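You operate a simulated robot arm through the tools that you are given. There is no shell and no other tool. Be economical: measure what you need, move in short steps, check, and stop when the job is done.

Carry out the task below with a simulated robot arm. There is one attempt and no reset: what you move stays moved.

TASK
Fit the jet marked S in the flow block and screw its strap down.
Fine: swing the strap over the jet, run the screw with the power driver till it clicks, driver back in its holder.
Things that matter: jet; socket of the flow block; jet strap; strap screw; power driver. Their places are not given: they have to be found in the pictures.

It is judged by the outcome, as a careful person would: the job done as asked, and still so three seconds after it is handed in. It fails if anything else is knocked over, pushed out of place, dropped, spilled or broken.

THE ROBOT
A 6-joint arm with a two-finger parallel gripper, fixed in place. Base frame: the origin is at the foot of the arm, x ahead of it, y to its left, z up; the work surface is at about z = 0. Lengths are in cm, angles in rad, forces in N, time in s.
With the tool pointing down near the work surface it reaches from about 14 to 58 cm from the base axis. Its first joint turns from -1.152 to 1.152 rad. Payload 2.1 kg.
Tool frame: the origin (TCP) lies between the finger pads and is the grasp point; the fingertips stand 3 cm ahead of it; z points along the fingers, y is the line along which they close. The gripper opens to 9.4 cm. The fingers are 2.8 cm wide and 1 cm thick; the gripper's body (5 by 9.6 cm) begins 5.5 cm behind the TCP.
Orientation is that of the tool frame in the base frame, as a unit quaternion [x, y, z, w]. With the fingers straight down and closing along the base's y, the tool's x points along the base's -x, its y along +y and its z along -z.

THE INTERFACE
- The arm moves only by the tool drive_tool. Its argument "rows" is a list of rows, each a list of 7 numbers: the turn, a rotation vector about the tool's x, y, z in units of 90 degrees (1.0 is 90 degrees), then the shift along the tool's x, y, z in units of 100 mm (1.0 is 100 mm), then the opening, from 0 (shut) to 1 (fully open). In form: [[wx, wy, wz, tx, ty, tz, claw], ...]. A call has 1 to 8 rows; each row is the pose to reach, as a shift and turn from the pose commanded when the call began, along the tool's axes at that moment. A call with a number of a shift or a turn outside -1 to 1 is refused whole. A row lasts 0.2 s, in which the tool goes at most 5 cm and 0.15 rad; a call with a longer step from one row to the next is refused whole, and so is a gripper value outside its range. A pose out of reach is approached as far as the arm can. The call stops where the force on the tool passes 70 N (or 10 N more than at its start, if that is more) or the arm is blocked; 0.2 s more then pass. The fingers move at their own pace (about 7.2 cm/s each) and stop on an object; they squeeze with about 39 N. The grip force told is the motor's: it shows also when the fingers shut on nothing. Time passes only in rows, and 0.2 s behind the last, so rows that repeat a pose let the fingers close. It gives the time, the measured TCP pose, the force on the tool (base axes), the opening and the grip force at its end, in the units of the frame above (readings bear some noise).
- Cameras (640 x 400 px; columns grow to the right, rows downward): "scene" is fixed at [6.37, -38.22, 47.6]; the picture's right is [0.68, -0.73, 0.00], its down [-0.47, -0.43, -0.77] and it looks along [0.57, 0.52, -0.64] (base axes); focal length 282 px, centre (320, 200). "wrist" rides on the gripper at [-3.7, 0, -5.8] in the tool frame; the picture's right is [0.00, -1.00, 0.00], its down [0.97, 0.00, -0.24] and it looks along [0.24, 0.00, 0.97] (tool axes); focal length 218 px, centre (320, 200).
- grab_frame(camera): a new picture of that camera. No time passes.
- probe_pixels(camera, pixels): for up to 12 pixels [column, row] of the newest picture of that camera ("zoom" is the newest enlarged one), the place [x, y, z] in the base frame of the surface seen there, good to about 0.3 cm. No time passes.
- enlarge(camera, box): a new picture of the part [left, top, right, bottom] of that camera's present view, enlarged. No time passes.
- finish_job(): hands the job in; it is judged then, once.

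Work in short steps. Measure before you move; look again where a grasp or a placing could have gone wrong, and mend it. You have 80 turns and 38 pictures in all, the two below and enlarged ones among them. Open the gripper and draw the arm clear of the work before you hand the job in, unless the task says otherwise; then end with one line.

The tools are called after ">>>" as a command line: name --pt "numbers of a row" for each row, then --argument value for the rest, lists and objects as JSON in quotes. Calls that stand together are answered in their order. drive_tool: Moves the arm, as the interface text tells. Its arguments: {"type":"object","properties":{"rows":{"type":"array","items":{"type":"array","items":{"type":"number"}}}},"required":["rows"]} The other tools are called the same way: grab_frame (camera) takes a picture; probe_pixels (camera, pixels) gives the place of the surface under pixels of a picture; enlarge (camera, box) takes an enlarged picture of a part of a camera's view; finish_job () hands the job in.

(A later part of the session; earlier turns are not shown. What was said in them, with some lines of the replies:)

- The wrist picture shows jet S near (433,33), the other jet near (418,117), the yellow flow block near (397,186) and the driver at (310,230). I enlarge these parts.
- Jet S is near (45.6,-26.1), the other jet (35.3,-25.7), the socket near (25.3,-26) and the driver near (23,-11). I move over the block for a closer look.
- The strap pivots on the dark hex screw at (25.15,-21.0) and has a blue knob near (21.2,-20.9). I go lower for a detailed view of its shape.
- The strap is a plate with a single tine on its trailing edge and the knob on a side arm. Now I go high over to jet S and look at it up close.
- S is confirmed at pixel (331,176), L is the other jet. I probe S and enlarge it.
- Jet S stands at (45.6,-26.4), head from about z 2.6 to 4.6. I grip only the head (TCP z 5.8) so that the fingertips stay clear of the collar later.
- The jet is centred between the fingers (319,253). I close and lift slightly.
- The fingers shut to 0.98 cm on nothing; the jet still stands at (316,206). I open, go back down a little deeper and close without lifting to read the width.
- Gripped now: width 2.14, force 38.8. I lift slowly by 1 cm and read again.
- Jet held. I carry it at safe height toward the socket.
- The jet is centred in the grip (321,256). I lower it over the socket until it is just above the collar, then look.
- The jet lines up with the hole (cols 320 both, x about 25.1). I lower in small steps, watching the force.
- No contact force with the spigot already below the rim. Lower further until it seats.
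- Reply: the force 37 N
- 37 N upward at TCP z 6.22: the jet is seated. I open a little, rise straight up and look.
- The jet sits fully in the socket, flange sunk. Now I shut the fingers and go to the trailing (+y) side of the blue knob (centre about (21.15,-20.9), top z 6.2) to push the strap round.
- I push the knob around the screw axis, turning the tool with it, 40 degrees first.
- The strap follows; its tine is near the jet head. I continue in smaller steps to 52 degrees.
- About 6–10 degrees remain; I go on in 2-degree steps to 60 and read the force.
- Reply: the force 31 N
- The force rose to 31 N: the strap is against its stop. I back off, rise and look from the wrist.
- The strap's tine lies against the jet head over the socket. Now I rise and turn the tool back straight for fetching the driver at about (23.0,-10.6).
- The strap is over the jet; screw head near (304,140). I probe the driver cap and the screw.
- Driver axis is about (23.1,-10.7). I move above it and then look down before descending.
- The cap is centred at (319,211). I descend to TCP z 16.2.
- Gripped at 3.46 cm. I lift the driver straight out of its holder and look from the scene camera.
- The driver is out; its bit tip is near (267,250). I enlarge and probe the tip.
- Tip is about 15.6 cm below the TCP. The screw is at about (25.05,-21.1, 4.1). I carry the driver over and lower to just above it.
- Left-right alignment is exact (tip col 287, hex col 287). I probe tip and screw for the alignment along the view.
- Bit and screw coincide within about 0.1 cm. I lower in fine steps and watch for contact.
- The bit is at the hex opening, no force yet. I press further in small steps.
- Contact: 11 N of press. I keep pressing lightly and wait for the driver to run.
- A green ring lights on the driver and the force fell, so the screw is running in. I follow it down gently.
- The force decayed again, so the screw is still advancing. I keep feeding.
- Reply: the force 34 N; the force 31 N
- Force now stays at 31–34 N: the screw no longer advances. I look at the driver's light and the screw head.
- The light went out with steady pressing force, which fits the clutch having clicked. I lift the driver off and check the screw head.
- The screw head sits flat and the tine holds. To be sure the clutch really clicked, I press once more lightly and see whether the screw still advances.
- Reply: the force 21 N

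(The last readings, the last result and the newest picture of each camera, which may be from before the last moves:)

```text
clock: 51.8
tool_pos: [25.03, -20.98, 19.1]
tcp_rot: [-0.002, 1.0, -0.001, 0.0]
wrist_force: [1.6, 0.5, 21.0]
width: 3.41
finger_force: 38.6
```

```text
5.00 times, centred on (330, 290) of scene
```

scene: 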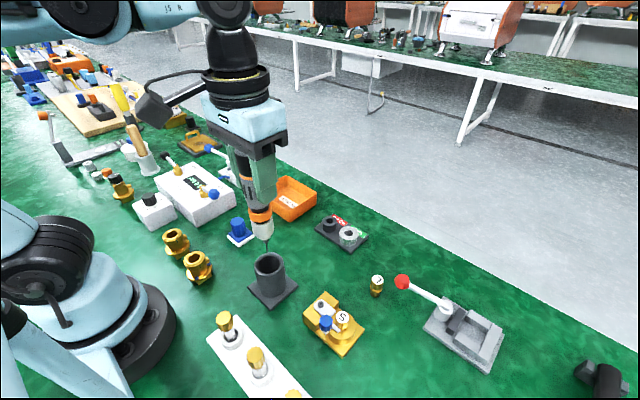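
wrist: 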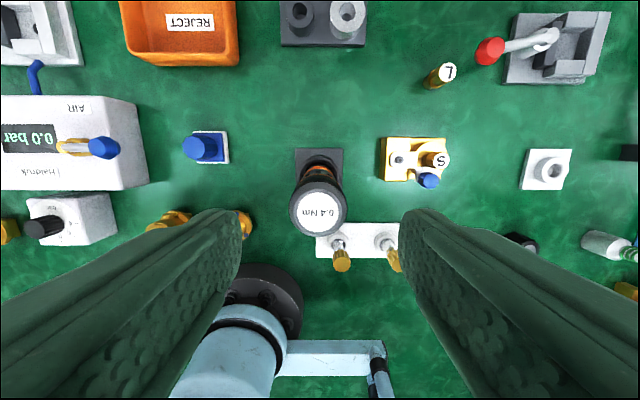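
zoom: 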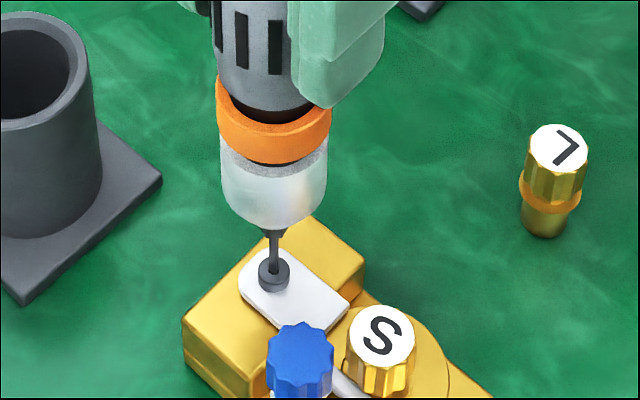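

Force is steady at 21 N and the light stays off. One last check at a light press: see whether the force decays.

>>> drive_tool --pt "0 0 0 0 0 -0.009 0" --pt "0 0 0 0 0 -0.009 0" --pt "0 0 0 0 0 -0.009 0" --pt "0 0 0 0 0 -0.009 0" --pt "0 0 0 0 0 -0.009 0" --pt "0 0 0 0 0 -0.009 0"

>>> drive_tool --pt "0 0 0 0 0 0 0" --pt "0 0 0 0 0 0 0" --pt "0 0 0 0 0 0 0" --pt "0 0 0 0 0 0 0" --pt "0 0 0 0 0 0 0" --pt "0 0 0 0 0 0 0" --pt "0 0 0 0 0 0 0" --pt "0 0 0 0 0 0 0"

```text
clock: 53.2
tool_pos: [25.13, -21.15, 19.29]
tcp_rot: [-0.001, 1.0, -0.001, 0.0]
wrist_force: [0.4, 0.4, -2.8]
width: 3.43
finger_force: 39.4
```

```text
clock: 55.0
tool_pos: [25.14, -21.14, 19.17]
tcp_rot: [-0.002, 1.0, -0.001, 0.0]
wrist_force: [0.0, 0.4, -3.5]
width: 3.43
finger_force: 39.2
```

No contact at this height (the screw bottom is at about 19.2). I press lightly, about 5–8 N as when the ring was lit, and look at the ring once.

>>> drive_tool --pt "0 0 0 0 0 0.003 0" --pt "0 0 0 0 0 0.005 0" --pt "0 0 0 0 0 0.005 0" --pt "0 0 0 0 0 0.005 0" --pt "0 0 0 0 0 0.005 0" --pt "0 0 0 0 0 0.005 0" --pt "0 0 0 0 0 0.005 0"

>>> enlarge --camera "scene" --box '[280, 210, 380, 330]'

```text
clock: 56.6
tool_pos: [24.96, -21.07, 19.11]
tcp_rot: [-0.002, 1.0, -0.001, 0.0]
wrist_force: [0.6, 0.5, -3.5]
width: 3.42
finger_force: 38.8
```

```text
3.33 times, centred on (330, 270) of scene
```

zoom: 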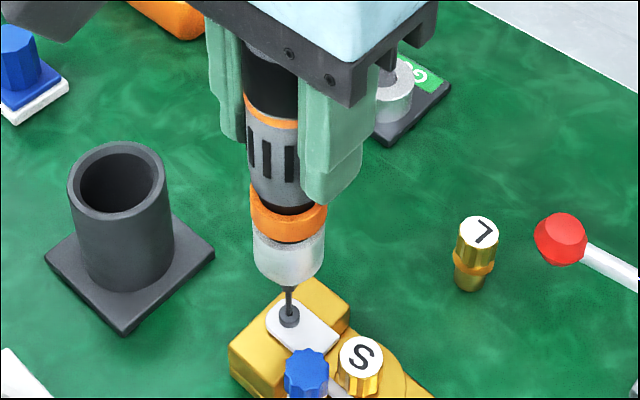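

>>> drive_tool --pt "0 0 0 0 0 0.004 0" --pt "0 0 0 0 0 0.006 0" --pt "0 0 0 0 0 0.006 0" --pt "0 0 0 0 0 0.006 0" --pt "0 0 0 0 0 0.006 0" --pt "0 0 0 0 0 0.006 0"

```text
clock: 58.0
tool_pos: [24.96, -21.1, 19.04]
tcp_rot: [-0.001, 1.0, -0.002, 0.0]
wrist_force: [-2.3, 1.2, 11.2]
width: 3.4
finger_force: 39.2
```

>>> drive_tool --pt "0 0 0 0 0 0 0" --pt "0 0 0 0 0 0 0" --pt "0 0 0 0 0 0 0" --pt "0 0 0 0 0 0 0" --pt "0 0 0 0 0 0 0" --pt "0 0 0 0 0 0 0" --pt "0 0 0 0 0 0 0" --pt "0 0 0 0 0 0 0"

```text
clock: 59.8
tool_pos: [25.09, -21.09, 19.04]
tcp_rot: [-0.002, 1.0, -0.001, 0.0]
wrist_force: [-1.3, 0.2, 17.7]
width: 3.44
finger_force: 39.4
```

No decay this time, light off: the screw is tight and the driver has clicked out. I carry the driver back over its holder.

>>> drive_tool --pt "0 0 0 0 0 -0.1 0" --pt "0 0 0 0 0 -0.4 0" --pt "0 0 0 0 0 -0.75 0" --pt "0 0 0 0.05 0.3 -0.75 0" --pt "0 0 0 0.1 0.6 -0.75 0" --pt "0 0 0 0.15 0.9 -0.75 0" --pt "0 0 0 0.196 1.0 -0.75 0"

>>> drive_tool --pt "0 0 0 0 0.036 0 0" --pt "0 0 0 0 0.036 0 0" --pt "0 0 0 0 0.036 0 0"

>>> enlarge --camera "scene" --box '[220, 170, 320, 310]'

```text
clock: 61.4
tool_pos: [23.08, -11.07, 26.56]
tcp_rot: [-0.002, 1.0, -0.001, 0.0]
wrist_force: [-0.5, -0.7, -3.3]
width: 3.42
finger_force: 39.1
```

```text
clock: 62.2
tool_pos: [23.19, -10.67, 26.54]
tcp_rot: [-0.002, 1.0, -0.002, 0.001]
wrist_force: [0.6, 1.0, -2.6]
width: 3.4
finger_force: 39.1
```

```text
2.86 times, centred on (270, 240) of scene
```

zoom: 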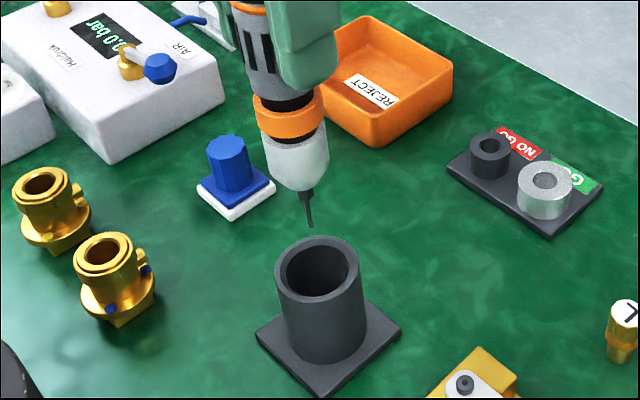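

The driver is back over its holder as when taken out. I lower it.

>>> drive_tool --pt "0 0 0 0 0 0.2 0" --pt "0 0 0 0 0 0.4 0" --pt "0 0 0 0 0 0.6 0" --pt "0 0 0 0 0 0.8 0" --pt "0 0 0 0 0 0.95 0" --pt "0 0 0 0 0 1.0 0" --pt "0 0 0 0 0 1.0 0"

>>> drive_tool --pt "0 0 0 0 0 0.02 0" --pt "0 0 0 0 0 0.03 0" --pt "0 0 0 0 0 0.04 0" --pt "0 0 0 0 0 0.04 0"

```text
clock: 63.8
tool_pos: [23.04, -10.63, 16.56]
tcp_rot: [-0.002, 1.0, 0.0, 0.0]
wrist_force: [-0.3, -0.8, -3.1]
width: 3.39
finger_force: 38.9
```

```text
clock: 64.8
tool_pos: [23.16, -10.75, 16.16]
tcp_rot: [-0.002, 1.0, -0.001, 0.001]
wrist_force: [0.5, -0.7, -3.0]
width: 3.42
finger_force: 38.6
```

>>> drive_tool --pt "0 0 0 0 0 0.01 0" --pt "0 0 0 0 0 0.02 0" --pt "0 0 0 0 0 0.03 0" --pt "0 0 0 0 0 0.035 0" --pt "0 0 0 0 0 0.035 0"

```text
clock: 66.0
tool_pos: [23.01, -10.64, 15.82]
tcp_rot: [-0.002, 1.0, 0.0, 0.0]
wrist_force: [-0.5, -0.3, -0.4]
width: 3.41
finger_force: 39.2
```

It is touching down (force rising at TCP z 15.8). I press a touch, open, and rise straight up.

>>> drive_tool --pt "0 0 0 0 0 0.005 0" --pt "0 0 0 0 0 0.005 0" --pt "0 0 0 0 0 0.0 0.5" --pt "0 0 0 0 0 0.0 0.7" --pt "0 0 0 0 0 0.0 0.7" --pt "0 0 0 0 0 -0.3 0.7" --pt "0 0 0 0 0 -0.6 0.7" --pt "0 0 0 0 0 -0.95 0.7"

>>> drive_tool --pt "0 0 0 0 0 -0.4 0.7" --pt "0 0 0 -0.3 0.3 -0.4 0.7" --pt "0 0 0 -0.7 0.5 -0.4 0.7" --pt "0 0 0 -0.9 0.6 -0.4 0.7" --pt "0 0 0 -0.9 0.6 -0.4 0.7"

>>> grab_frame --camera "scene"

```text
clock: 67.8
tool_pos: [23.07, -10.74, 25.48]
tcp_rot: [-0.002, 1.0, -0.001, -0.001]
wrist_force: [-0.4, -1.0, -0.8]
width: 6.58
finger_force: 0.0
```

```text
clock: 69.0
tool_pos: [32.0, -4.68, 29.21]
tcp_rot: [-0.001, 1.0, -0.001, 0.001]
wrist_force: [0.0, -0.5, -0.1]
width: 6.6
finger_force: 0.1
```

```text
0 pictures are left
```

scene: 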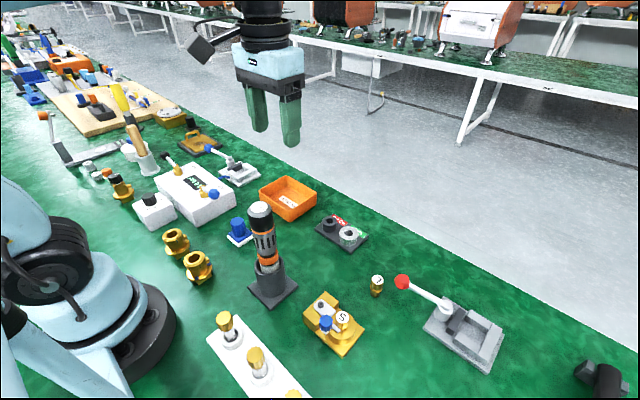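

The driver stands in its holder, jet S is strapped in the block, nothing else has moved and the arm is clear. I hand the job in.

>>> finish_job

```text
The job is handed in.
```

Jet S is seated in the flow block with the strap swung over it, the screw is run down, the driver is back in its holder and the arm is clear. I take the screw as clicked because the driver's green ring went out and the screw stopped advancing under pressure; I had no direct reading of the click.
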